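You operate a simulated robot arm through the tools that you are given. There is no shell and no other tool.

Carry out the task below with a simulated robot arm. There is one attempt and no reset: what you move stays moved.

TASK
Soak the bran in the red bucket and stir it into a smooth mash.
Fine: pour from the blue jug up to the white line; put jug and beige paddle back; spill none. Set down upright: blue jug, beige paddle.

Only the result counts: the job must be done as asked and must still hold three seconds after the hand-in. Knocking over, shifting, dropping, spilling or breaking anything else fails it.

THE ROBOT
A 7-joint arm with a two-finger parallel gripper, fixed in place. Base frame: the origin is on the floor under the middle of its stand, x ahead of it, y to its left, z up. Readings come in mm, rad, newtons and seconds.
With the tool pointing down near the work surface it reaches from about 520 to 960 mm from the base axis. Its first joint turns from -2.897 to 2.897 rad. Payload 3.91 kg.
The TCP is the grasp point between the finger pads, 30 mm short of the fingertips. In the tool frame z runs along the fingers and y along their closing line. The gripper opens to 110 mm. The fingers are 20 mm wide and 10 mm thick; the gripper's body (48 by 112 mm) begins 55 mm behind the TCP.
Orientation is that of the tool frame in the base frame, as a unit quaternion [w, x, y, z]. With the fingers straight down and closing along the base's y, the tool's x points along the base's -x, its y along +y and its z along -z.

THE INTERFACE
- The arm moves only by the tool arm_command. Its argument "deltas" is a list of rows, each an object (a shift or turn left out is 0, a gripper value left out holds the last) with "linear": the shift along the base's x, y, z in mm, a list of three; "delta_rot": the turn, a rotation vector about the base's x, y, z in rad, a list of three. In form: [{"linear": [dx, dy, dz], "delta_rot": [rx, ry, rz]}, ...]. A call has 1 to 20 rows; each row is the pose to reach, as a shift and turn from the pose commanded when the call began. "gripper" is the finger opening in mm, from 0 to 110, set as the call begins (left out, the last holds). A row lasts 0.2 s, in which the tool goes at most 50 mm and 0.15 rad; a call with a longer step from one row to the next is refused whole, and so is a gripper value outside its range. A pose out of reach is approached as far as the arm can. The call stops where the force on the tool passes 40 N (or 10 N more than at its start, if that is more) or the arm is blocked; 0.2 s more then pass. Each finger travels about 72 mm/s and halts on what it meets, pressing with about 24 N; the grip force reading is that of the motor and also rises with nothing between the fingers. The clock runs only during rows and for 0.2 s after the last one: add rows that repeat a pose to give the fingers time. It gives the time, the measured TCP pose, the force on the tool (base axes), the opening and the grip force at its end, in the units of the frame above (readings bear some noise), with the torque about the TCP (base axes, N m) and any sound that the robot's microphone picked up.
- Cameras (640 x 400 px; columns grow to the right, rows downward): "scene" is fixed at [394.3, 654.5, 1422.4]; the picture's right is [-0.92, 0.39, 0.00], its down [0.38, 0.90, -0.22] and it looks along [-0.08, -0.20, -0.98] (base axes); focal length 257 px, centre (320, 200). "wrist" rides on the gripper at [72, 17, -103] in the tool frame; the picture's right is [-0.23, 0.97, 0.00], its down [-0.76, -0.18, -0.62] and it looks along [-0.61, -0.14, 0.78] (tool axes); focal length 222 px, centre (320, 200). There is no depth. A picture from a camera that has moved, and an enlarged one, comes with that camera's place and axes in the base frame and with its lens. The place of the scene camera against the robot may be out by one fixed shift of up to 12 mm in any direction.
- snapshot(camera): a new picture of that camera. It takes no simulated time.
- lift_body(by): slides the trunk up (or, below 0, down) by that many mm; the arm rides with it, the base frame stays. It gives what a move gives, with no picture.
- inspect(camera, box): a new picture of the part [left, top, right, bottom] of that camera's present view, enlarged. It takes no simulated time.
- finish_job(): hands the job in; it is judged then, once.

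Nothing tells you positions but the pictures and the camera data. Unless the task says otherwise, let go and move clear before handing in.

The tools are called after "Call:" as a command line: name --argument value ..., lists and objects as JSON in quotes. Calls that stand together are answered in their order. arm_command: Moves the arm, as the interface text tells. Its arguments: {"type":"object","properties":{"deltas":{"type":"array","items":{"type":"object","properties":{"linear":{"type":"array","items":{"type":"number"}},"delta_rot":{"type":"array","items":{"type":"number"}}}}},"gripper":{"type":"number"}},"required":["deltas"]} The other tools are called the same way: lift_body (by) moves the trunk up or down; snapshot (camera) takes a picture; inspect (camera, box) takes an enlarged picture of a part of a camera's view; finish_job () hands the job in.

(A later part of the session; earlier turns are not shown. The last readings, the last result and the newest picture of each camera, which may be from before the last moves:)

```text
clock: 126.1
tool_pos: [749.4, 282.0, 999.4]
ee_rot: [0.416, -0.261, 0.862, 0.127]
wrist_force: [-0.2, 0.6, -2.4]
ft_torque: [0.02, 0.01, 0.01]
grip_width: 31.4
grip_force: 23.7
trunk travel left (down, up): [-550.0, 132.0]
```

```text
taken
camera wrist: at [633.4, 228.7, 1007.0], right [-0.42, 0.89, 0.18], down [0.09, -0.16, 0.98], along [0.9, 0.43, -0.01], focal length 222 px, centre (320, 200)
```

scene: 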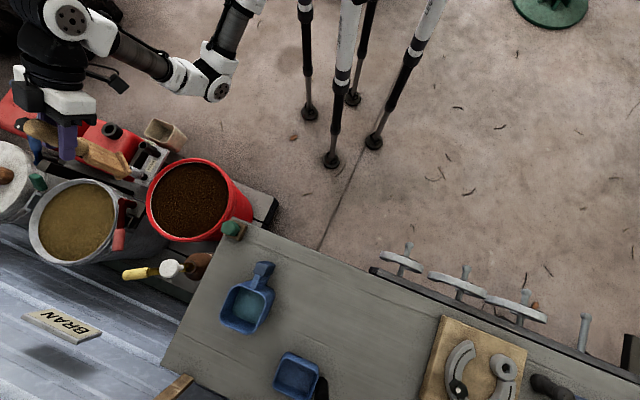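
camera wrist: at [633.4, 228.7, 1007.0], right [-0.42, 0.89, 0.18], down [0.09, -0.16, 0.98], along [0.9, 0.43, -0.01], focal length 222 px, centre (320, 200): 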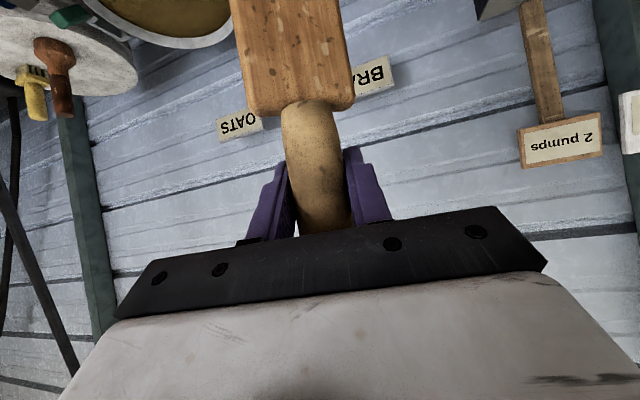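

The paddle is above the bucket. I'll descend to just above the rim first and check that the blade is centred inside it.

Call:
arm_command --deltas '[{"linear": [0, 1, -10]}, {"linear": [0, 2, -35]}, {"linear": [0, 3, -65]}, {"linear": [0, 3, -95]}, {"linear": [0, 3, -125]}, {"linear": [0, 3, -155]}, {"linear": [0, 3, -185]}, {"linear": [0, 3, -215]}, {"linear": [0, 3, -245]}, {"linear": [0, 3, -275]}, {"linear": [0, 3, -300]}, {"linear": [0, 3, -315]}, {"linear": [0, 3, -315]}]'

Call:
snapshot --camera "scene"

Call:
inspect --camera "scene" --box '[110, 110, 270, 250]'

Call:
snapshot --camera "wrist"

```text
clock: 128.9
tool_pos: [748.1, 286.2, 685.1]
ee_rot: [0.416, -0.262, 0.862, 0.126]
wrist_force: [0.3, -0.2, -3.5]
ft_torque: [0.05, 0.03, 0.0]
grip_width: 31.5
grip_force: 24.2
trunk travel left (down, up): [-550.0, 132.0]
```

```text
taken
```

scene: 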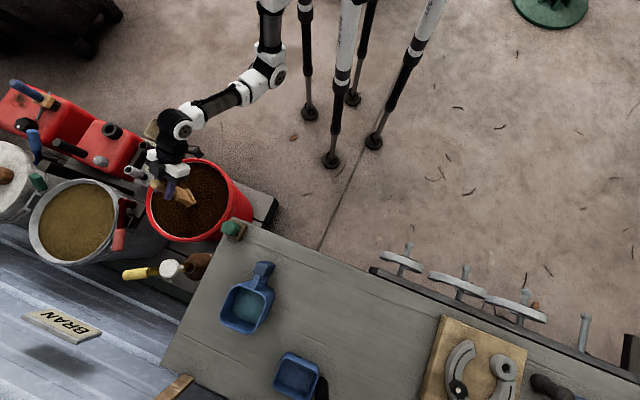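

```text
2.86 times, centred on (190, 180) of scene
camera zoom: at [394.3, 654.5, 1422.4], right [-0.92, 0.39, 0.0], down [0.38, 0.9, -0.22], along [-0.08, -0.2, -0.98], focal length 734 px, centre (691, 257)
```

zoom: 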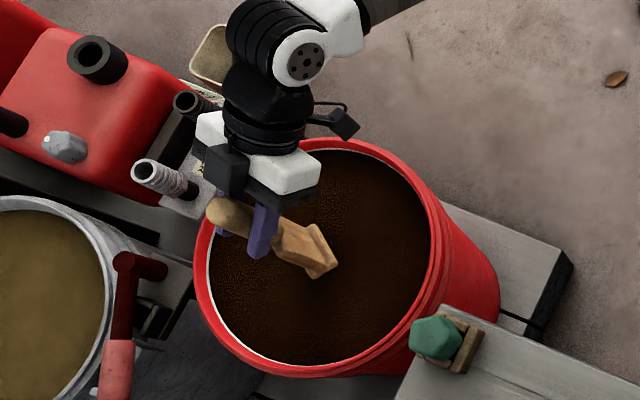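

```text
taken
camera wrist: at [634.0, 232.1, 692.7], right [-0.42, 0.89, 0.18], down [0.09, -0.16, 0.98], along [0.9, 0.43, -0.01], focal length 222 px, centre (320, 200)
```

wrist: 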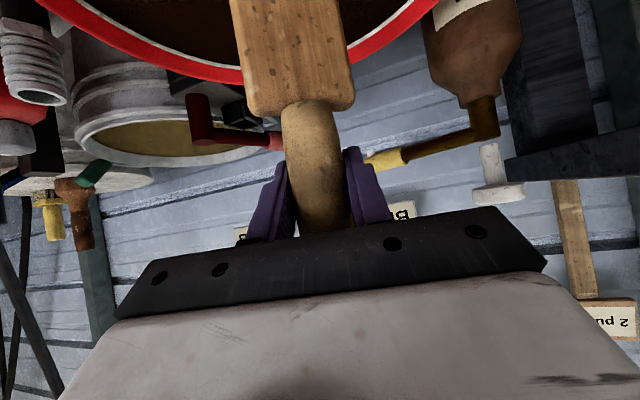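

The blade is centred over the mash. Lowering slowly into it, about 80 mm deep, keeping the fingertips above the rim.

Call:
arm_command --deltas '[{"linear": [0, 0, -8]}, {"linear": [0, 0, -18]}, {"linear": [0, 0, -30]}, {"linear": [0, 0, -42]}, {"linear": [0, 0, -54]}, {"linear": [0, 0, -66]}, {"linear": [0, 0, -78]}, {"linear": [0, 0, -90]}, {"linear": [0, 0, -100]}, {"linear": [0, 0, -110]}, {"linear": [0, 0, -116]}, {"linear": [0, 0, -120]}, {"linear": [0, 0, -120]}]'

Call:
inspect --camera "scene" --box '[110, 110, 270, 250]'

Call:
snapshot --camera "wrist"

```text
clock: 131.7
tool_pos: [748.5, 287.3, 569.7]
ee_rot: [0.419, -0.262, 0.86, 0.127]
wrist_force: [4.7, 2.3, 22.5]
ft_torque: [-0.09, -0.28, 0.02]
grip_width: 31.7
grip_force: 23.9
trunk travel left (down, up): [-550.0, 132.0]
```

```text
2.86 times, centred on (190, 180) of scene
camera zoom: at [394.3, 654.5, 1422.4], right [-0.92, 0.39, 0.0], down [0.38, 0.9, -0.22], along [-0.08, -0.2, -0.98], focal length 734 px, centre (691, 257)
```

zoom: 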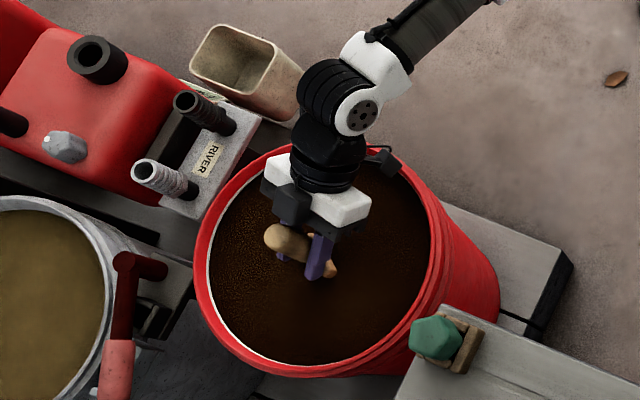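

```text
taken
camera wrist: at [634.4, 233.2, 575.5], right [-0.43, 0.89, 0.18], down [0.08, -0.16, 0.98], along [0.9, 0.43, 0.0], focal length 222 px, centre (320, 200)
```

wrist: 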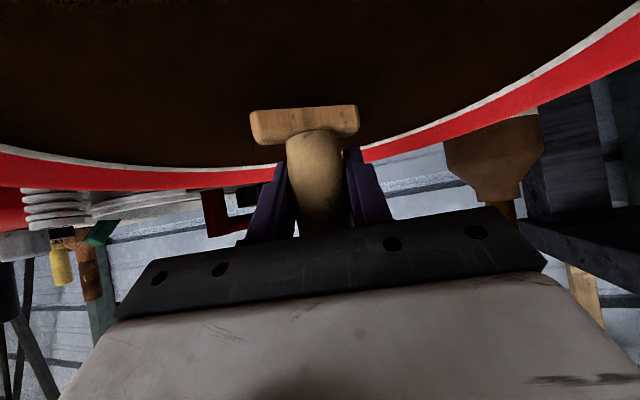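

The blade is in but there's an upward load of about 22 N, so it's touching the bottom. I'll raise about 12 mm to clear it.

Call:
arm_command --deltas '[{"linear": [0, 0, 6]}, {"linear": [0, 0, 12]}, {"linear": [0, 0, 16]}, {"linear": [0, 0, 16]}]'

Call:
inspect --camera "wrist" --box '[220, 60, 420, 240]'

```text
clock: 132.7
tool_pos: [747.1, 287.4, 581.6]
ee_rot: [0.414, -0.261, 0.863, 0.126]
wrist_force: [0.4, -0.4, -3.1]
ft_torque: [0.02, 0.0, 0.01]
grip_width: 31.7
grip_force: 23.5
trunk travel left (down, up): [-550.0, 132.0]
```

```text
2.22 times, centred on (320, 150) of wrist
camera zoom: at [633.3, 233.2, 588.5], right [-0.42, 0.89, 0.18], down [0.09, -0.16, 0.98], along [0.9, 0.43, -0.01], focal length 494 px, centre (320, 311)
```

zoom: 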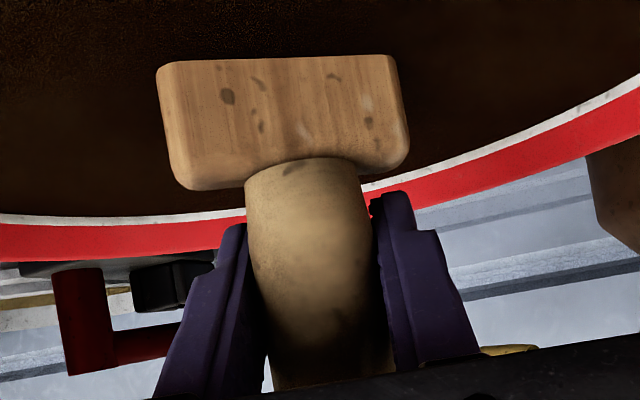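

Now it's free of the bottom, with the blade about 70 mm deep. The paddle slid roughly 17 mm up in my grip when it touched, which I must account for at set-down. Starting to stir with a circle of about 62 mm radius.

Call:
arm_command --deltas '[{"linear": [22, 0, 0]}, {"linear": [44, 0, 0]}, {"linear": [62, 0, 0]}, {"linear": [58.3, 21.2, 0]}, {"linear": [47.5, 39.9, 0]}, {"linear": [31, 53.7, 0]}, {"linear": [10.8, 61.1, 0]}, {"linear": [-10.8, 61.1, 0]}, {"linear": [-31, 53.7, 0]}, {"linear": [-47.5, 39.9, 0]}, {"linear": [-58.3, 21.2, 0]}, {"linear": [-62, 0, 0]}, {"linear": [-58.3, -21.2, 0]}, {"linear": [-47.5, -39.9, 0]}, {"linear": [-31, -53.7, 0]}, {"linear": [-10.8, -61.1, 0]}, {"linear": [10.8, -61.1, 0]}, {"linear": [31, -53.7, 0]}, {"linear": [47.5, -39.9, 0]}, {"linear": [58.3, -21.2, 0]}]'

Call:
inspect --camera "scene" --box '[110, 110, 270, 250]'

Call:
snapshot --camera "wrist"

```text
clock: 136.9
tool_pos: [805.3, 264.9, 579.8]
ee_rot: [0.415, -0.264, 0.861, 0.127]
wrist_force: [0.1, 0.3, -2.9]
ft_torque: [0.02, -0.01, 0.01]
grip_width: 31.4
grip_force: 24.8
trunk travel left (down, up): [-550.0, 132.0]
```

```text
2.86 times, centred on (190, 180) of scene
camera zoom: at [394.3, 654.5, 1422.4], right [-0.92, 0.39, 0.0], down [0.38, 0.9, -0.22], along [-0.08, -0.2, -0.98], focal length 734 px, centre (691, 257)
```

zoom: 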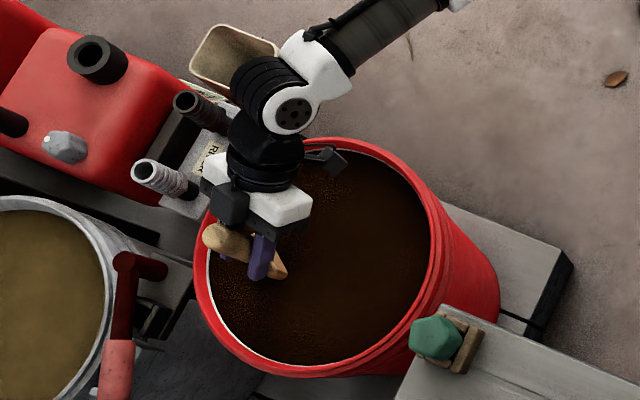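

```text
taken
camera wrist: at [691.7, 211.9, 587.5], right [-0.42, 0.89, 0.18], down [0.09, -0.16, 0.98], along [0.9, 0.43, -0.01], focal length 222 px, centre (320, 200)
```

wrist: 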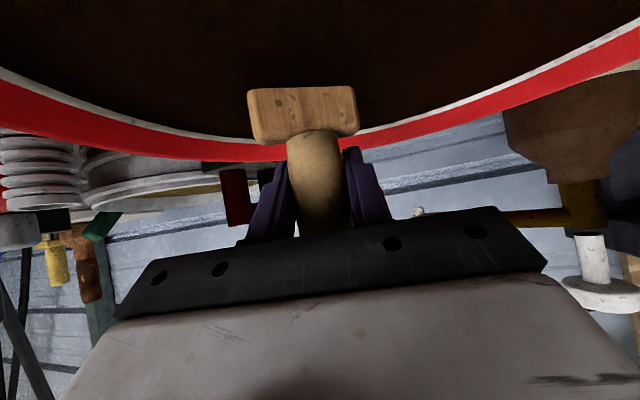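

The paddle stirs freely with little load. I'll continue full turns and watch the texture.

Call:
arm_command --deltas '[{"linear": [3.7, 21.2, 0]}, {"linear": [0, 42.4, 0]}, {"linear": [-10.8, 61.1, 0]}, {"linear": [-27.3, 74.9, 0]}, {"linear": [-47.5, 82.3, 0]}, {"linear": [-69.1, 82.3, 0]}, {"linear": [-89.3, 74.9, 0]}, {"linear": [-105.8, 61.1, 0]}, {"linear": [-116.6, 42.4, 0]}, {"linear": [-120.3, 21.2, 0]}, {"linear": [-116.6, 0, 0]}, {"linear": [-105.8, -18.7, 0]}, {"linear": [-89.3, -32.5, 0]}, {"linear": [-69.1, -39.9, 0]}, {"linear": [-47.5, -39.9, 0]}, {"linear": [-27.3, -32.5, 0]}, {"linear": [-10.8, -18.7, 0]}, {"linear": [0, 0, 0]}]'

Call:
arm_command --deltas '[{"linear": [3.7, 21.2, 0]}, {"linear": [0, 42.4, 0]}, {"linear": [-10.8, 61.1, 0]}, {"linear": [-27.3, 74.9, 0]}, {"linear": [-47.5, 82.3, 0]}, {"linear": [-69.1, 82.3, 0]}, {"linear": [-89.3, 74.9, 0]}, {"linear": [-105.8, 61.1, 0]}, {"linear": [-116.6, 42.4, 0]}, {"linear": [-120.3, 21.2, 0]}, {"linear": [-116.6, 0, 0]}, {"linear": [-105.8, -18.7, 0]}, {"linear": [-89.3, -32.5, 0]}, {"linear": [-69.1, -39.9, 0]}, {"linear": [-47.5, -39.9, 0]}, {"linear": [-27.3, -32.5, 0]}, {"linear": [-10.8, -18.7, 0]}, {"linear": [0, 0, 0]}]'

Call:
inspect --camera "scene" --box '[110, 110, 270, 250]'

Call:
snapshot --camera "wrist"

```text
clock: 140.7
tool_pos: [806.0, 266.2, 579.9]
ee_rot: [0.416, -0.261, 0.862, 0.126]
wrist_force: [0.9, 0.3, -4.1]
ft_torque: [0.02, -0.06, 0.0]
grip_width: 31.3
grip_force: 24.0
trunk travel left (down, up): [-550.0, 132.0]
```

```text
clock: 144.5
tool_pos: [807.2, 266.4, 579.1]
ee_rot: [0.416, -0.261, 0.862, 0.126]
wrist_force: [-0.3, 0.8, -2.5]
ft_torque: [0.02, -0.01, 0.01]
grip_width: 31.4
grip_force: 23.8
trunk travel left (down, up): [-550.0, 132.0]
```

```text
2.86 times, centred on (190, 180) of scene
camera zoom: at [394.3, 654.5, 1422.4], right [-0.92, 0.39, 0.0], down [0.38, 0.9, -0.22], along [-0.08, -0.2, -0.98], focal length 734 px, centre (691, 257)
```

zoom: 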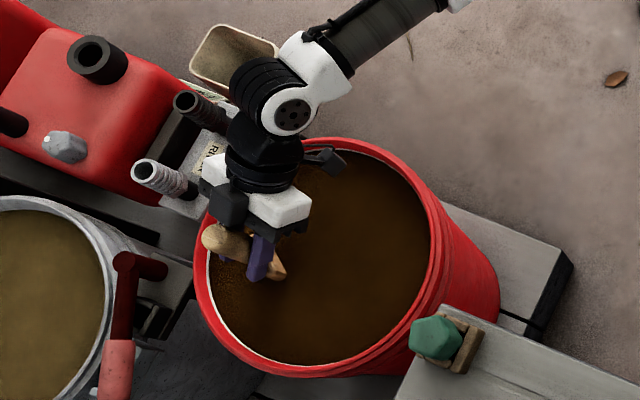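

```text
taken
camera wrist: at [693.0, 212.5, 587.6], right [-0.42, 0.89, 0.18], down [0.09, -0.16, 0.98], along [0.9, 0.43, -0.01], focal length 222 px, centre (320, 200)
```

wrist: 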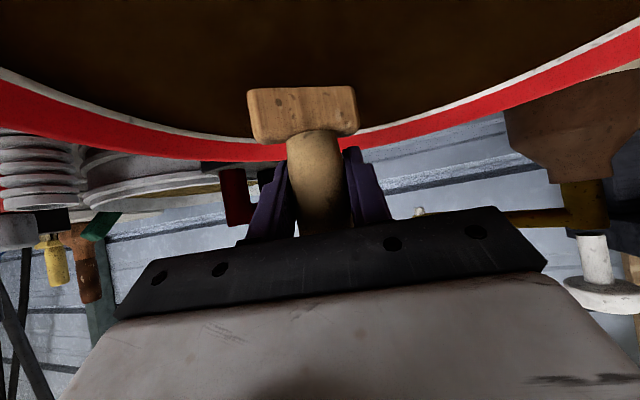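

The mash is already lighter and smoother. I'll add more turns to be sure it's fully mixed.

Call:
arm_command --deltas '[{"linear": [3.7, 21.2, 0]}, {"linear": [0, 42.4, 0]}, {"linear": [-10.8, 61.1, 0]}, {"linear": [-27.3, 74.9, 0]}, {"linear": [-47.5, 82.3, 0]}, {"linear": [-69.1, 82.3, 0]}, {"linear": [-89.3, 74.9, 0]}, {"linear": [-105.8, 61.1, 0]}, {"linear": [-116.6, 42.4, 0]}, {"linear": [-120.3, 21.2, 0]}, {"linear": [-116.6, 0, 0]}, {"linear": [-105.8, -18.7, 0]}, {"linear": [-89.3, -32.5, 0]}, {"linear": [-69.1, -39.9, 0]}, {"linear": [-47.5, -39.9, 0]}, {"linear": [-27.3, -32.5, 0]}, {"linear": [-10.8, -18.7, 0]}, {"linear": [0, 0, 0]}]'

Call:
arm_command --deltas '[{"linear": [3.7, 21.2, 0]}, {"linear": [0, 42.4, 0]}, {"linear": [-10.8, 61.1, 0]}, {"linear": [-27.3, 74.9, 0]}, {"linear": [-47.5, 82.3, 0]}, {"linear": [-69.1, 82.3, 0]}, {"linear": [-89.3, 74.9, 0]}, {"linear": [-105.8, 61.1, 0]}, {"linear": [-116.6, 42.4, 0]}, {"linear": [-120.3, 21.2, 0]}, {"linear": [-116.6, 0, 0]}, {"linear": [-105.8, -18.7, 0]}, {"linear": [-89.3, -32.5, 0]}, {"linear": [-69.1, -39.9, 0]}, {"linear": [-47.5, -39.9, 0]}, {"linear": [-27.3, -32.5, 0]}, {"linear": [-10.8, -18.7, 0]}, {"linear": [0, 0, 0]}]'

Call:
arm_command --deltas '[{"linear": [3.7, 21.2, 0]}, {"linear": [0, 42.4, 0]}, {"linear": [-10.8, 61.1, 0]}, {"linear": [-27.3, 74.9, 0]}, {"linear": [-47.5, 82.3, 0]}, {"linear": [-69.1, 82.3, 0]}, {"linear": [-89.3, 74.9, 0]}, {"linear": [-105.8, 61.1, 0]}, {"linear": [-116.6, 42.4, 0]}, {"linear": [-120.3, 21.2, 0]}, {"linear": [-116.6, 0, 0]}, {"linear": [-105.8, -18.7, 0]}, {"linear": [-89.3, -32.5, 0]}, {"linear": [-69.1, -39.9, 0]}, {"linear": [-47.5, -39.9, 0]}, {"linear": [-27.3, -32.5, 0]}, {"linear": [-10.8, -18.7, 0]}, {"linear": [0, 0, 0]}]'

Call:
inspect --camera "scene" --box '[110, 110, 270, 250]'

Call:
inspect --camera "scene" --box '[155, 160, 245, 240]'

```text
clock: 148.3
tool_pos: [807.0, 267.4, 582.5]
ee_rot: [0.415, -0.261, 0.862, 0.126]
wrist_force: [0.5, 0.5, -3.4]
ft_torque: [0.0, 0.04, -0.01]
grip_width: 31.1
grip_force: 24.1
trunk travel left (down, up): [-550.0, 132.0]
```

```text
clock: 152.1
tool_pos: [807.5, 266.7, 580.5]
ee_rot: [0.416, -0.261, 0.862, 0.126]
wrist_force: [0.9, -0.3, -2.4]
ft_torque: [0.01, -0.01, -0.03]
grip_width: 31.5
grip_force: 23.9
trunk travel left (down, up): [-550.0, 132.0]
```

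```text
clock: 155.9
tool_pos: [808.0, 267.3, 580.0]
ee_rot: [0.416, -0.262, 0.862, 0.126]
wrist_force: [0.1, 0.3, -3.2]
ft_torque: [0.0, -0.01, 0.01]
grip_width: 31.3
grip_force: 23.9
trunk travel left (down, up): [-550.0, 132.0]
```

```text
2.86 times, centred on (190, 180) of scene
camera zoom: at [394.3, 654.5, 1422.4], right [-0.92, 0.39, 0.0], down [0.38, 0.9, -0.22], along [-0.08, -0.2, -0.98], focal length 734 px, centre (691, 257)
```

zoom: 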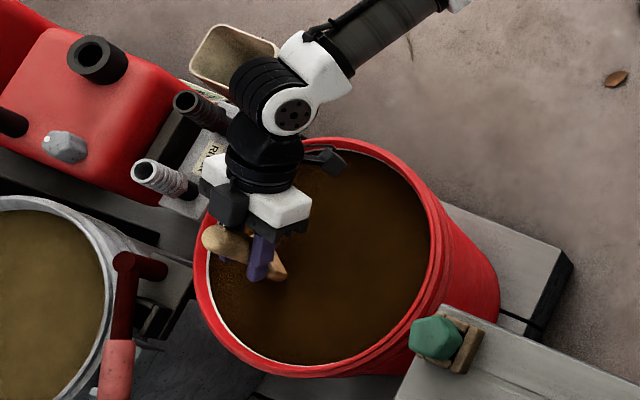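

```text
5.00 times, centred on (200, 200) of scene
camera zoom: at [394.3, 654.5, 1422.4], right [-0.92, 0.39, 0.0], down [0.38, 0.9, -0.22], along [-0.08, -0.2, -0.98], focal length 1284 px, centre (920, 200)
```

zoom: 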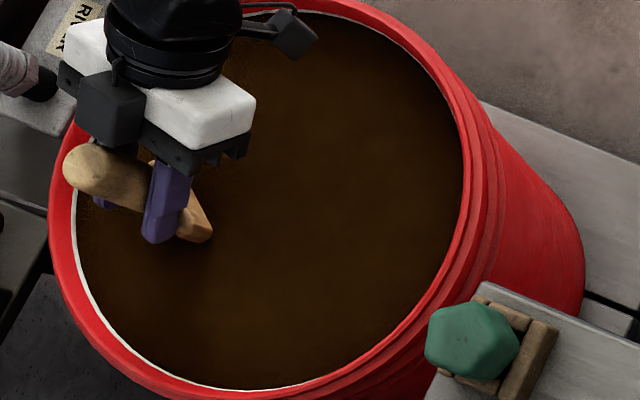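

Call:
arm_command --deltas '[{"linear": [3.7, 21.2, 0]}, {"linear": [0, 42.4, 0]}, {"linear": [-10.8, 61.1, 0]}, {"linear": [-27.3, 74.9, 0]}, {"linear": [-47.5, 82.3, 0]}, {"linear": [-69.1, 82.3, 0]}, {"linear": [-89.3, 74.9, 0]}, {"linear": [-105.8, 61.1, 0]}, {"linear": [-116.6, 42.4, 0]}, {"linear": [-120.3, 21.2, 0]}]'

Call:
inspect --camera "scene" --box '[140, 155, 250, 245]'

Call:
snapshot --camera "wrist"

```text
clock: 158.1
tool_pos: [685.6, 287.4, 580.4]
ee_rot: [0.416, -0.262, 0.861, 0.127]
wrist_force: [0.3, 0.5, -2.3]
ft_torque: [0.02, 0.01, 0.02]
grip_width: 31.4
grip_force: 24.0
trunk travel left (down, up): [-550.0, 132.0]
```

```text
4.44 times, centred on (195, 200) of scene
camera zoom: at [394.3, 654.5, 1422.4], right [-0.92, 0.39, 0.0], down [0.38, 0.9, -0.22], along [-0.08, -0.2, -0.98], focal length 1142 px, centre (876, 200)
```

zoom: 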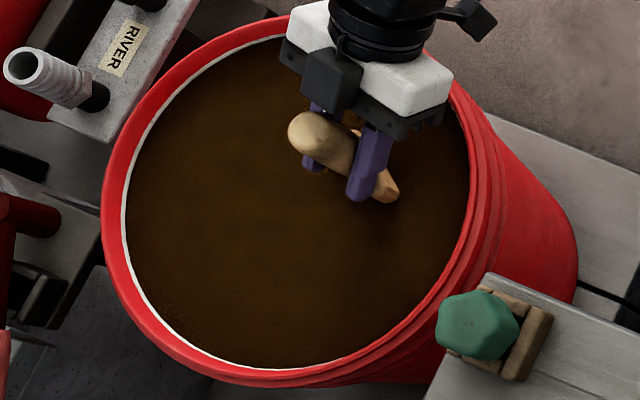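

```text
taken
camera wrist: at [571.4, 233.0, 587.7], right [-0.42, 0.89, 0.18], down [0.09, -0.16, 0.98], along [0.9, 0.43, -0.01], focal length 222 px, centre (320, 200)
```

wrist: 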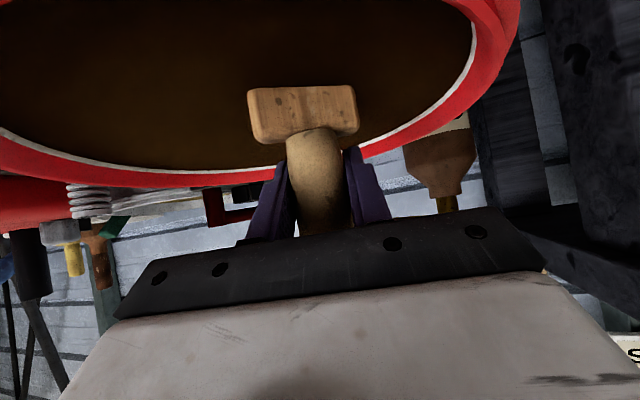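

Nearly uniform; there's a hint of graininess toward the edge, so I'll do wider turns followed by more regular ones.

Call:
arm_command --deltas '[{"linear": [-11.3, -26.7, 0]}, {"linear": [2.2, -50.1, 0]}, {"linear": [23, -67.5, 0]}, {"linear": [48.5, -76.8, 0]}, {"linear": [75.5, -76.8, 0]}, {"linear": [101, -67.5, 0]}, {"linear": [121.8, -50.1, 0]}, {"linear": [135.3, -26.7, 0]}, {"linear": [140, 0, 0]}, {"linear": [135.3, 26.7, 0]}, {"linear": [121.8, 50.1, 0]}, {"linear": [101, 67.5, 0]}, {"linear": [75.5, 76.8, 0]}, {"linear": [48.5, 76.8, 0]}, {"linear": [23, 67.5, 0]}, {"linear": [2.2, 50.1, 0]}, {"linear": [-11.3, 26.7, 0]}, {"linear": [0, 0, 0]}]'

Call:
arm_command --deltas '[{"linear": [-11.3, -26.7, 0]}, {"linear": [2.2, -50.1, 0]}, {"linear": [23, -67.5, 0]}, {"linear": [48.5, -76.8, 0]}, {"linear": [75.5, -76.8, 0]}, {"linear": [101, -67.5, 0]}, {"linear": [121.8, -50.1, 0]}, {"linear": [135.3, -26.7, 0]}, {"linear": [140, 0, 0]}, {"linear": [135.3, 26.7, 0]}, {"linear": [121.8, 50.1, 0]}, {"linear": [101, 67.5, 0]}, {"linear": [75.5, 76.8, 0]}, {"linear": [48.5, 76.8, 0]}, {"linear": [23, 67.5, 0]}, {"linear": [2.2, 50.1, 0]}, {"linear": [-11.3, 26.7, 0]}, {"linear": [0, 0, 0]}]'

Call:
arm_command --deltas '[{"linear": [3.7, -21.2, 0]}, {"linear": [14.5, -39.9, 0]}, {"linear": [31, -53.7, 0]}, {"linear": [51.2, -61.1, 0]}, {"linear": [72.8, -61.1, 0]}, {"linear": [93, -53.7, 0]}, {"linear": [109.5, -39.9, 0]}, {"linear": [120.3, -21.2, 0]}, {"linear": [124, 0, 0]}, {"linear": [120.3, 21.2, 0]}, {"linear": [109.5, 39.9, 0]}, {"linear": [93, 53.7, 0]}, {"linear": [72.8, 61.1, 0]}, {"linear": [51.2, 61.1, 0]}, {"linear": [31, 53.7, 0]}, {"linear": [14.5, 39.9, 0]}, {"linear": [3.7, 21.2, 0]}, {"linear": [0, 0, 0]}]'

Call:
arm_command --deltas '[{"linear": [3.7, -21.2, 0]}, {"linear": [14.5, -39.9, 0]}, {"linear": [31, -53.7, 0]}, {"linear": [51.2, -61.1, 0]}, {"linear": [72.8, -61.1, 0]}, {"linear": [93, -53.7, 0]}, {"linear": [109.5, -39.9, 0]}, {"linear": [120.3, -21.2, 0]}, {"linear": [124, 0, 0]}, {"linear": [120.3, 21.2, 0]}, {"linear": [109.5, 39.9, 0]}, {"linear": [93, 53.7, 0]}, {"linear": [72.8, 61.1, 0]}, {"linear": [51.2, 61.1, 0]}, {"linear": [31, 53.7, 0]}, {"linear": [14.5, 39.9, 0]}, {"linear": [3.7, 21.2, 0]}, {"linear": [0, 0, 0]}]'

Call:
inspect --camera "scene" --box '[140, 155, 250, 245]'

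Call:
snapshot --camera "wrist"

```text
clock: 161.9
tool_pos: [686.9, 287.7, 579.4]
ee_rot: [0.416, -0.262, 0.861, 0.126]
wrist_force: [0.0, -0.8, -4.3]
ft_torque: [-0.01, 0.01, 0.01]
grip_width: 31.5
grip_force: 23.9
trunk travel left (down, up): [-550.0, 132.0]
```

```text
clock: 165.7
tool_pos: [687.4, 286.4, 580.3]
ee_rot: [0.416, -0.262, 0.861, 0.126]
wrist_force: [-0.4, -0.2, -3.1]
ft_torque: [-0.03, -0.03, 0.01]
grip_width: 31.3
grip_force: 24.4
trunk travel left (down, up): [-550.0, 132.0]
```

```text
clock: 169.5
tool_pos: [687.5, 286.1, 581.3]
ee_rot: [0.416, -0.262, 0.861, 0.126]
wrist_force: [0.4, 0.0, -2.7]
ft_torque: [-0.01, 0.05, -0.01]
grip_width: 31.2
grip_force: 24.0
trunk travel left (down, up): [-550.0, 132.0]
```

```text
clock: 173.3
tool_pos: [687.7, 288.2, 582.1]
ee_rot: [0.416, -0.262, 0.861, 0.127]
wrist_force: [0.4, 0.3, -3.8]
ft_torque: [0.03, 0.03, 0.03]
grip_width: 31.4
grip_force: 24.2
trunk travel left (down, up): [-550.0, 132.0]
```

```text
4.44 times, centred on (195, 200) of scene
camera zoom: at [394.3, 654.5, 1422.4], right [-0.92, 0.39, 0.0], down [0.38, 0.9, -0.22], along [-0.08, -0.2, -0.98], focal length 1142 px, centre (876, 200)
```

zoom: 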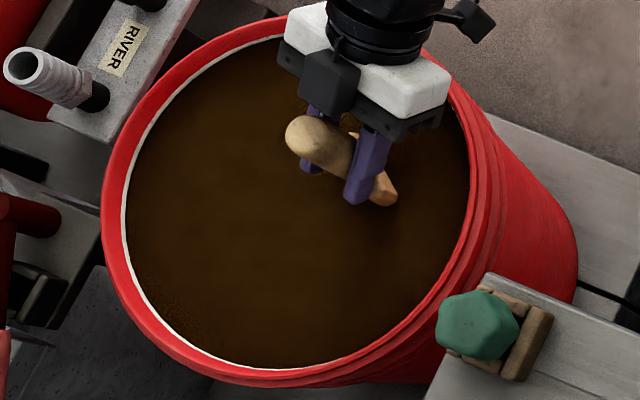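

```text
taken
camera wrist: at [572.8, 234.8, 589.5], right [-0.42, 0.89, 0.18], down [0.09, -0.16, 0.98], along [0.9, 0.43, -0.01], focal length 222 px, centre (320, 200)
```

wrist: 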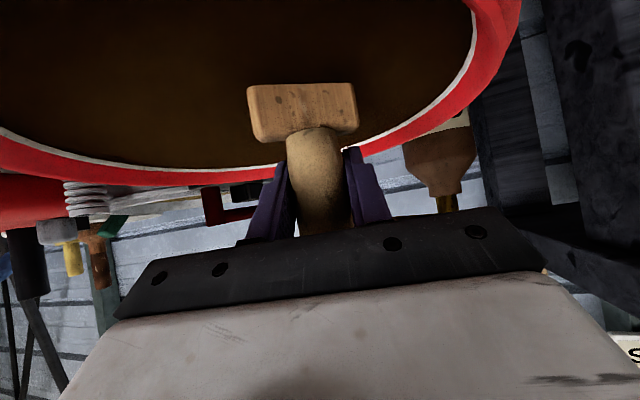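

The mash now looks uniformly smooth with the level still at the white line. I'll bring the paddle to the centre, lift it just clear of the surface and let it drip inside the bucket.

Call:
arm_command --deltas '[{"linear": [20, 0, 0]}, {"linear": [40, 0, 0]}, {"linear": [62, 0, 0]}, {"linear": [62, 0, 12]}, {"linear": [62, 0, 26]}, {"linear": [62, 0, 40]}, {"linear": [62, 0, 54]}, {"linear": [62, 0, 68]}, {"linear": [62, 0, 80]}, {"linear": [62, 0, 88]}, {"linear": [62, 0, 88]}, {"linear": [62, 0, 88]}, {"linear": [62, 0, 88]}, {"linear": [62, 0, 88]}, {"linear": [62, 0, 88]}, {"linear": [62, 0, 88]}, {"linear": [62, 0, 88]}, {"linear": [62, 0, 88]}, {"linear": [62, 0, 88]}, {"linear": [62, 0, 88]}]'

Call:
inspect --camera "scene" --box '[110, 110, 270, 250]'

Call:
snapshot --camera "wrist"

```text
clock: 177.5
tool_pos: [749.0, 286.0, 668.0]
ee_rot: [0.416, -0.262, 0.862, 0.127]
wrist_force: [-0.1, 0.4, -3.6]
ft_torque: [-0.01, 0.0, 0.0]
grip_width: 31.4
grip_force: 24.0
trunk travel left (down, up): [-550.0, 132.0]
```

```text
2.86 times, centred on (190, 180) of scene
camera zoom: at [394.3, 654.5, 1422.4], right [-0.92, 0.39, 0.0], down [0.38, 0.9, -0.22], along [-0.08, -0.2, -0.98], focal length 734 px, centre (691, 257)
```

zoom: 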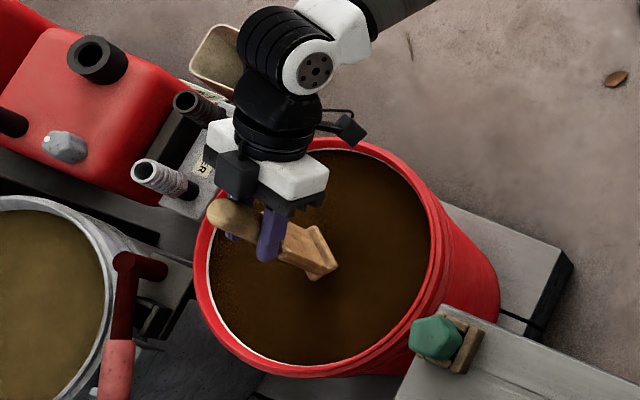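

```text
taken
camera wrist: at [634.2, 232.5, 676.2], right [-0.42, 0.89, 0.18], down [0.09, -0.16, 0.98], along [0.9, 0.43, -0.01], focal length 222 px, centre (320, 200)
```

wrist: 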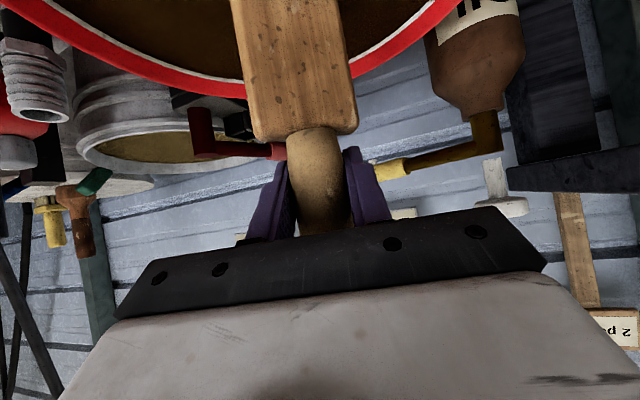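

Call:
inspect --camera "wrist" --box '[200, 0, 400, 240]'

Call:
inspect --camera "scene" --box '[150, 155, 250, 245]'

```text
1.67 times, centred on (300, 120) of wrist
camera zoom: at [634.2, 232.5, 676.2], right [-0.42, 0.89, 0.18], down [0.09, -0.16, 0.98], along [0.9, 0.43, -0.01], focal length 370 px, centre (353, 333)
```

zoom: 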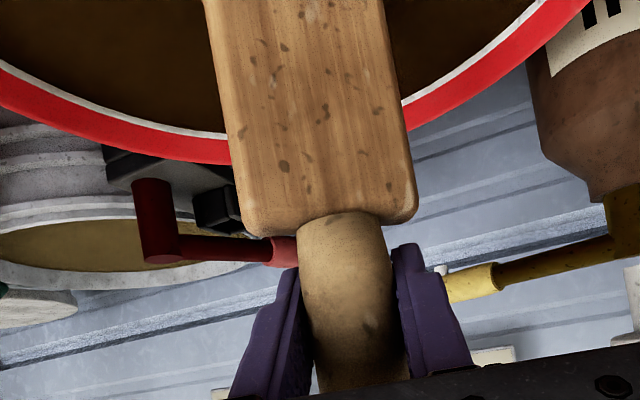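

```text
4.44 times, centred on (200, 200) of scene
camera zoom: at [394.3, 654.5, 1422.4], right [-0.92, 0.39, 0.0], down [0.38, 0.9, -0.22], along [-0.08, -0.2, -0.98], focal length 1142 px, centre (853, 200)
```

zoom: 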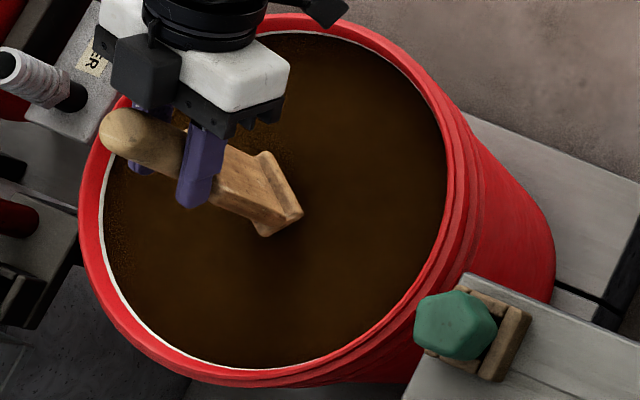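

Call:
inspect --camera "scene" --box '[170, 190, 230, 235]'

Call:
inspect --camera "scene" --box '[150, 185, 190, 215]'

```text
8.89 times, centred on (200, 212) of scene
camera zoom: at [394.3, 654.5, 1422.4], right [-0.92, 0.39, 0.0], down [0.38, 0.9, -0.22], along [-0.08, -0.2, -0.98], focal length 2283 px, centre (1387, 89)
```

zoom: 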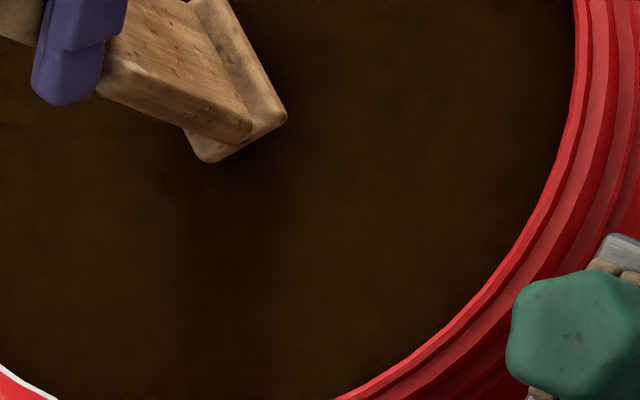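

```text
13.33 times, centred on (170, 200) of scene
camera zoom: at [394.3, 654.5, 1422.4], right [-0.92, 0.39, 0.0], down [0.38, 0.9, -0.22], along [-0.08, -0.2, -0.98], focal length 3424 px, centre (2320, 200)
```

zoom: 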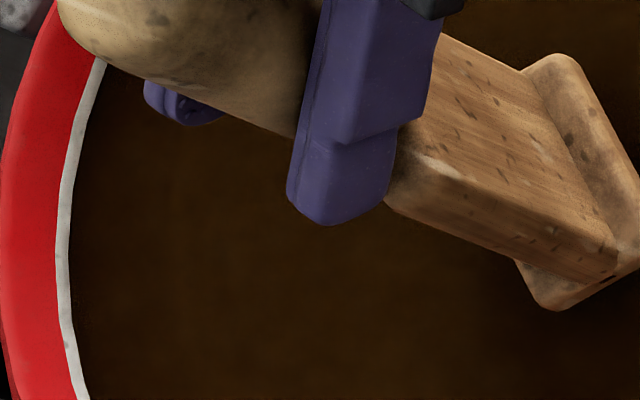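

Up close the mash is smooth and the level line is intact. Now I'll lift the paddle straight up and carry it back the way it came.

Call:
arm_command --deltas '[{"linear": [0, 0, 10]}, {"linear": [0, 0, 28]}, {"linear": [0, 0, 50]}, {"linear": [0, 0, 75]}, {"linear": [0, 0, 100]}, {"linear": [0, 0, 125]}, {"linear": [0, 0, 150]}, {"linear": [0, 0, 175]}, {"linear": [0, 0, 200]}, {"linear": [0, 0, 225]}, {"linear": [0, 0, 250]}, {"linear": [0, 0, 275]}, {"linear": [0, 0, 300]}, {"linear": [0, 0, 320]}, {"linear": [0, 0, 331]}, {"linear": [0, 0, 331]}]'

Call:
arm_command --deltas '[{"linear": [-10, 9, 0], "delta_rot": [0, 0, 0.015]}, {"linear": [-28, 26, 0], "delta_rot": [0, 0, 0.045]}, {"linear": [-50, 47, 0], "delta_rot": [0, 0, 0.08]}, {"linear": [-73, 68, 0], "delta_rot": [0, 0, 0.115]}, {"linear": [-96, 90, 0], "delta_rot": [0, 0, 0.15]}, {"linear": [-119, 111, 0], "delta_rot": [0, 0, 0.19]}, {"linear": [-142, 133, 0], "delta_rot": [0, 0, 0.225]}, {"linear": [-165, 154, 0], "delta_rot": [0, 0, 0.26]}, {"linear": [-188, 176, 0], "delta_rot": [0, 0, 0.295]}, {"linear": [-211, 197, 0], "delta_rot": [0, 0, 0.33]}, {"linear": [-234, 219, 0], "delta_rot": [0, 0, 0.37]}, {"linear": [-257, 240, 0], "delta_rot": [0, 0, 0.405]}, {"linear": [-280, 262, 0], "delta_rot": [0, 0, 0.44]}, {"linear": [-303, 283, 0], "delta_rot": [0, 0, 0.475]}, {"linear": [-326, 305, 0], "delta_rot": [0, 0, 0.51]}, {"linear": [-348, 325, 0], "delta_rot": [0, 0, 0.55]}, {"linear": [-366, 342, 0], "delta_rot": [0, 0, 0.575]}, {"linear": [-377, 351, 0], "delta_rot": [0, 0, 0.59]}, {"linear": [-382, 354, 0], "delta_rot": [0, 0, 0.6]}, {"linear": [-382, 354, 0], "delta_rot": [0, 0, 0.6]}]'

Call:
snapshot --camera "scene"

Call:
snapshot --camera "wrist"

```text
clock: 180.9
tool_pos: [749.4, 287.2, 999.9]
ee_rot: [0.417, -0.261, 0.861, 0.127]
wrist_force: [-0.4, 0.0, -3.3]
ft_torque: [-0.02, 0.03, -0.04]
grip_width: 31.5
grip_force: 24.1
trunk travel left (down, up): [-550.0, 132.0]
```

```text
clock: 185.1
tool_pos: [367.3, 642.3, 998.6]
ee_rot: [0.36, -0.504, 0.747, 0.243]
wrist_force: [-0.5, 1.0, -3.7]
ft_torque: [0.02, -0.02, -0.03]
grip_width: 31.6
grip_force: 24.0
trunk travel left (down, up): [-550.0, 132.0]
```

```text
taken
```

scene: 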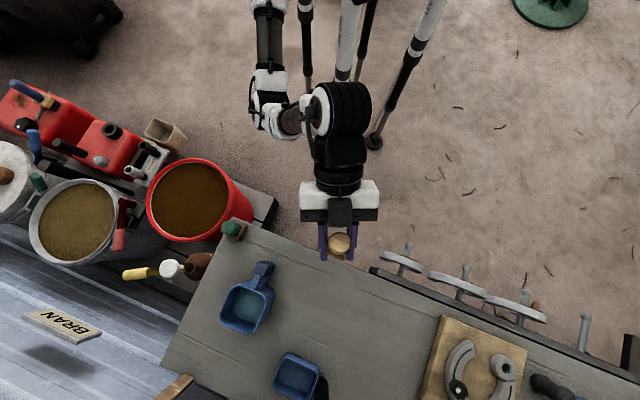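

```text
taken
camera wrist: at [303.3, 532.9, 1007.0], right [-0.85, 0.49, 0.18], down [0.16, -0.08, 0.98], along [0.5, 0.87, -0.01], focal length 222 px, centre (320, 200)
```

wrist: 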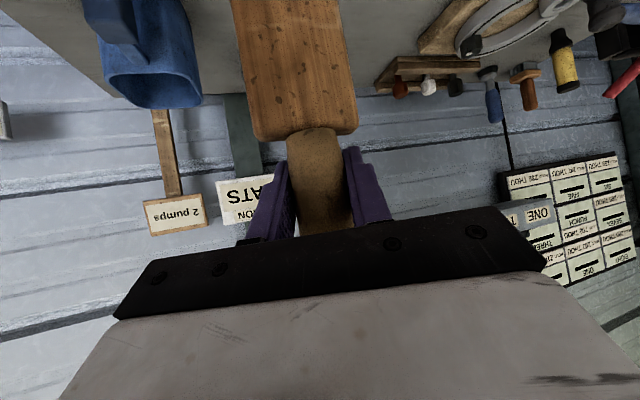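

Same pose as right after the lift, with the paddle about 13–15 mm higher in the grip. I'll zoom to see whether it is also slightly tilted before setting it down.

Call:
inspect --camera "wrist" --box '[220, 0, 380, 120]'

Call:
inspect --camera "wrist" --box '[220, 90, 400, 240]'

Call:
inspect --camera "scene" --box '[290, 180, 390, 280]'

```text
3.33 times, centred on (300, 60) of wrist
camera zoom: at [303.3, 532.9, 1007.0], right [-0.85, 0.49, 0.18], down [0.16, -0.08, 0.98], along [0.5, 0.87, -0.01], focal length 740 px, centre (387, 667)
```

zoom: 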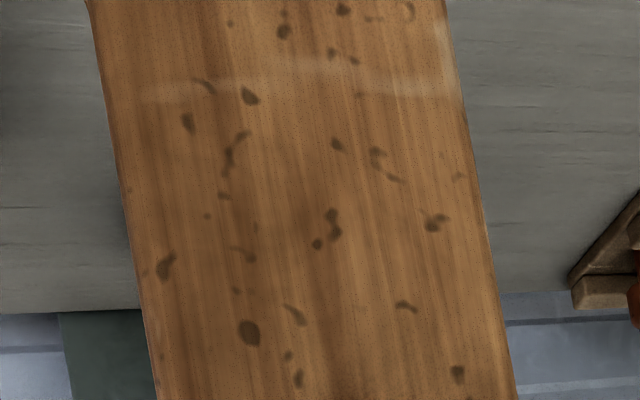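

```text
2.67 times, centred on (310, 165) of wrist
camera zoom: at [303.3, 532.9, 1007.0], right [-0.85, 0.49, 0.18], down [0.16, -0.08, 0.98], along [0.5, 0.87, -0.01], focal length 592 px, centre (347, 293)
```

zoom: 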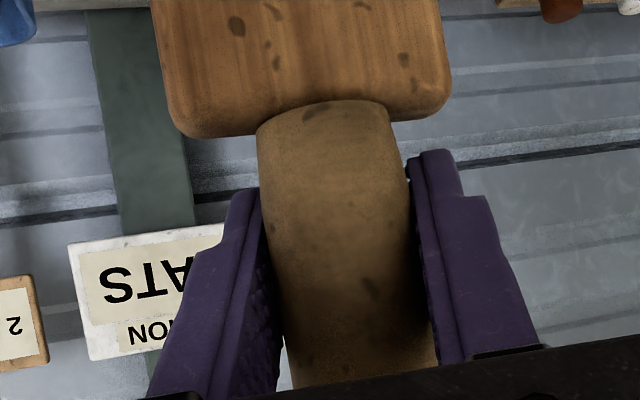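

```text
4.00 times, centred on (340, 230) of scene
camera zoom: at [394.3, 654.5, 1422.4], right [-0.92, 0.39, 0.0], down [0.38, 0.9, -0.22], along [-0.08, -0.2, -0.98], focal length 1027 px, centre (240, 80)
```

zoom: 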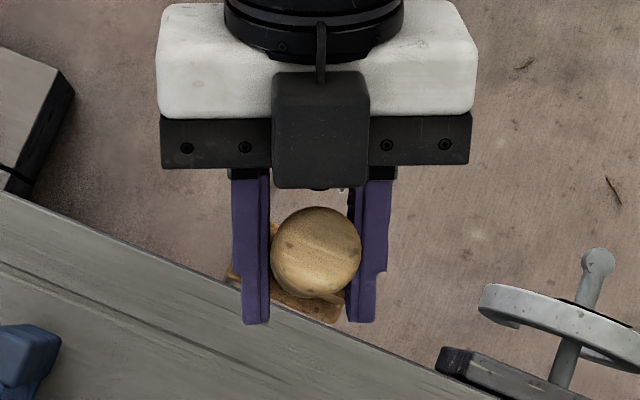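

The paddle is vertical to within half a degree; only its height in the grip changed (~14 mm). I'll move it back over its spot and lower to a few millimetres above the bench.

Call:
arm_command --deltas '[{"linear": [8, 20, -5]}, {"linear": [16, 40, -15]}, {"linear": [24, 60, -25]}, {"linear": [32, 80, -35]}, {"linear": [40, 100, -45]}, {"linear": [46, 115, -55]}, {"linear": [48, 120, -65]}, {"linear": [48, 120, -85]}, {"linear": [48, 120, -105]}, {"linear": [48, 120, -120]}, {"linear": [48, 120, -130]}, {"linear": [48, 120, -136]}, {"linear": [48, 120, -139]}, {"linear": [48, 120, -139]}]'

Call:
snapshot --camera "wrist"

Call:
inspect --camera "scene" --box '[280, 240, 400, 340]'

```text
clock: 188.1
tool_pos: [414.4, 761.5, 861.7]
ee_rot: [0.36, -0.505, 0.745, 0.245]
wrist_force: [-0.3, 0.0, -3.1]
ft_torque: [0.0, 0.01, 0.01]
grip_width: 31.3
grip_force: 24.4
trunk travel left (down, up): [-550.0, 132.0]
```

```text
taken
camera wrist: at [351.6, 652.5, 869.0], right [-0.85, 0.49, 0.18], down [0.16, -0.08, 0.98], along [0.5, 0.87, -0.01], focal length 222 px, centre (320, 200)
```

wrist: 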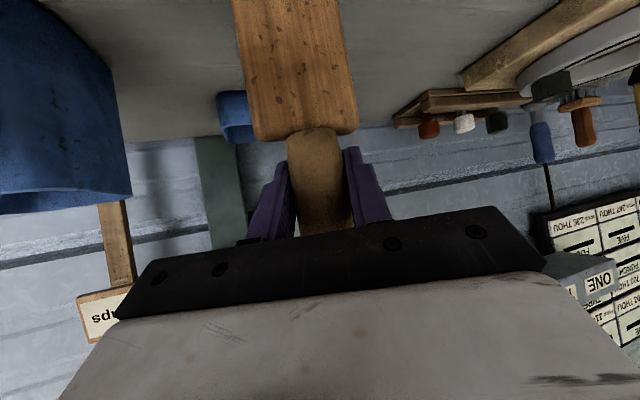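

```text
4.00 times, centred on (340, 290) of scene
camera zoom: at [394.3, 654.5, 1422.4], right [-0.92, 0.39, 0.0], down [0.38, 0.9, -0.22], along [-0.08, -0.2, -0.98], focal length 1027 px, centre (240, -160)
```

zoom: 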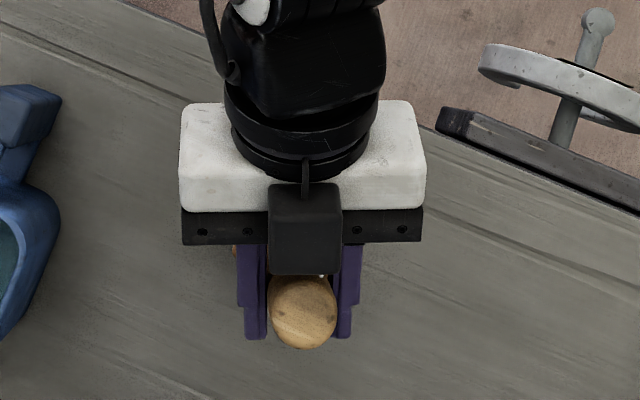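

Now the last ~10 mm in small steps, watching the force.

Call:
arm_command --deltas '[{"linear": [0, 0, -1.5]}, {"linear": [0, 0, -3]}, {"linear": [0, 0, -4.5]}, {"linear": [0, 0, -6]}, {"linear": [0, 0, -6]}]'

```text
clock: 189.3
tool_pos: [415.5, 761.5, 855.6]
ee_rot: [0.36, -0.505, 0.746, 0.243]
wrist_force: [-0.3, 0.0, -4.0]
ft_torque: [0.02, -0.01, -0.01]
grip_width: 31.2
grip_force: 24.0
trunk travel left (down, up): [-550.0, 132.0]
```

Call:
arm_command --deltas '[{"linear": [0, 0, -1]}, {"linear": [0, 0, -2]}, {"linear": [0, 0, -2]}, {"linear": [0, 0, -2]}]'

Call:
arm_command --deltas '[{"linear": [0, 0, -1]}, {"linear": [0, 0, -1.5]}, {"linear": [0, 0, -1.5]}, {"linear": [0, 0, -1.5]}]'

```text
clock: 190.3
tool_pos: [413.4, 761.5, 853.5]
ee_rot: [0.361, -0.504, 0.746, 0.243]
wrist_force: [-0.1, -0.2, -3.2]
ft_torque: [-0.01, 0.04, 0.0]
grip_width: 31.3
grip_force: 24.2
trunk travel left (down, up): [-550.0, 132.0]
```

```text
clock: 191.3
tool_pos: [414.2, 762.0, 851.4]
ee_rot: [0.36, -0.505, 0.746, 0.243]
wrist_force: [-0.2, 1.0, -3.5]
ft_torque: [0.0, 0.01, -0.01]
grip_width: 31.4
grip_force: 24.1
trunk travel left (down, up): [-550.0, 132.0]
```

Call:
arm_command --deltas '[{"linear": [0, 0, -1]}, {"linear": [0, 0, -1]}, {"linear": [0, 0, -1]}]'

Call:
arm_command --deltas '[{"linear": [0, 0, -1]}, {"linear": [0, 0, -1]}, {"linear": [0, 0, -1]}]'

```text
clock: 192.1
tool_pos: [414.7, 762.7, 850.4]
ee_rot: [0.361, -0.503, 0.746, 0.243]
wrist_force: [0.2, 0.1, 0.5]
ft_torque: [-0.16, -0.07, 0.02]
grip_width: 31.4
grip_force: 24.0
trunk travel left (down, up): [-550.0, 132.0]
```

```text
clock: 192.9
tool_pos: [414.4, 761.7, 850.3]
ee_rot: [0.361, -0.505, 0.745, 0.245]
wrist_force: [2.4, 4.0, 6.1]
ft_torque: [0.13, -0.41, 0.12]
grip_width: 31.8
grip_force: 24.4
trunk travel left (down, up): [-550.0, 132.0]
```

The foot is on the bench (6 N up). I'll relieve the press slightly, then open and check.

Call:
arm_command --deltas '[{"linear": [0, 0, 0.7]}, {"linear": [0, 0, 0.7]}]'

Call:
arm_command --deltas '[{"linear": [0, 0, 0]}, {"linear": [0, 0, 0]}, {"linear": [0, 0, 0]}]' --gripper 40

Call:
snapshot --camera "wrist"

Call:
inspect --camera "scene" --box '[280, 240, 400, 340]'

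```text
clock: 193.5
tool_pos: [414.5, 760.5, 850.3]
ee_rot: [0.361, -0.504, 0.746, 0.244]
wrist_force: [3.4, 3.4, 7.7]
ft_torque: [0.04, -0.41, 0.09]
grip_width: 31.6
grip_force: 23.9
trunk travel left (down, up): [-550.0, 132.0]
```

```text
clock: 194.3
tool_pos: [414.2, 761.8, 850.8]
ee_rot: [0.359, -0.505, 0.746, 0.243]
wrist_force: [0.3, -0.1, -1.0]
ft_torque: [0.0, 0.02, 0.0]
grip_width: 39.9
grip_force: 0.1
trunk travel left (down, up): [-550.0, 132.0]
```

```text
taken
camera wrist: at [351.2, 652.8, 857.3], right [-0.85, 0.49, 0.18], down [0.16, -0.08, 0.98], along [0.5, 0.87, -0.01], focal length 222 px, centre (320, 200)
```

wrist: 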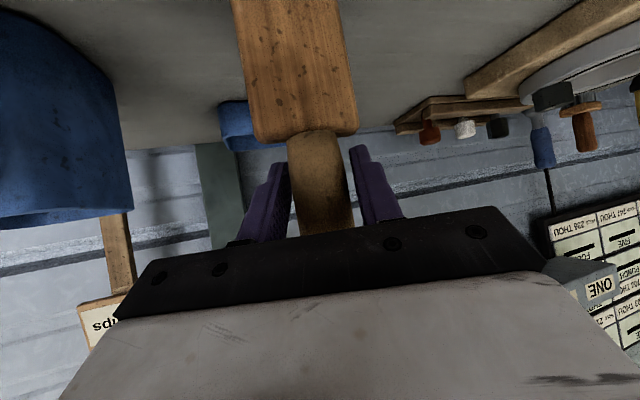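

```text
4.00 times, centred on (340, 290) of scene
camera zoom: at [394.3, 654.5, 1422.4], right [-0.92, 0.39, 0.0], down [0.38, 0.9, -0.22], along [-0.08, -0.2, -0.98], focal length 1027 px, centre (240, -160)
```

zoom: 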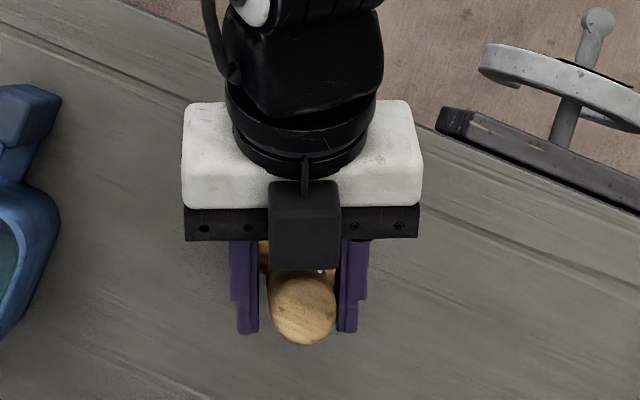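

The paddle stands on its own. I'll open fully and back straight out the way I came in.

Call:
arm_command --deltas '[{"linear": [0, 0, 0]}, {"linear": [0, 0, 0]}, {"linear": [0, 0, 0]}]' --gripper 85

Call:
arm_command --deltas '[{"linear": [-4, -9, 0]}, {"linear": [-9, -23, 0]}, {"linear": [-15, -37, 0]}, {"linear": [-22, -56, 0]}, {"linear": [-30, -74, 0]}, {"linear": [-37, -93, 0]}, {"linear": [-45, -112, 0]}, {"linear": [-52, -130, 10]}, {"linear": [-52, -130, 40]}, {"linear": [-52, -130, 80]}, {"linear": [-52, -130, 100]}, {"linear": [-52, -130, 100]}]'

Call:
snapshot --camera "wrist"

Call:
snapshot --camera "scene"

```text
clock: 195.1
tool_pos: [413.9, 761.1, 849.9]
ee_rot: [0.36, -0.505, 0.746, 0.244]
wrist_force: [0.1, -0.7, 1.0]
ft_torque: [-0.03, 0.0, 0.03]
grip_width: 85.2
grip_force: 0.0
trunk travel left (down, up): [-550.0, 132.0]
```

```text
clock: 197.7
tool_pos: [361.3, 630.3, 952.1]
ee_rot: [0.36, -0.504, 0.746, 0.244]
wrist_force: [0.5, 0.0, -0.3]
ft_torque: [-0.01, 0.0, 0.03]
grip_width: 85.0
grip_force: 0.0
trunk travel left (down, up): [-550.0, 132.0]
```

```text
taken
camera wrist: at [297.7, 522.3, 959.7], right [-0.85, 0.49, 0.18], down [0.16, -0.08, 0.98], along [0.5, 0.87, -0.01], focal length 222 px, centre (320, 200)
```

wrist: 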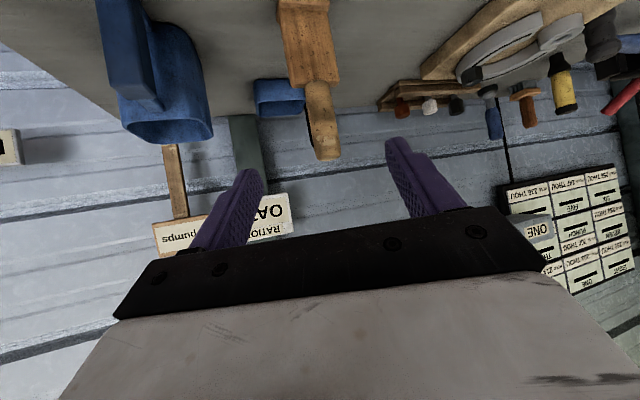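

```text
taken
```

scene: 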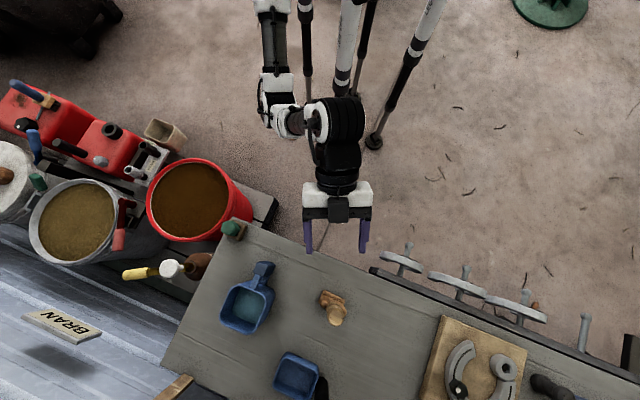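

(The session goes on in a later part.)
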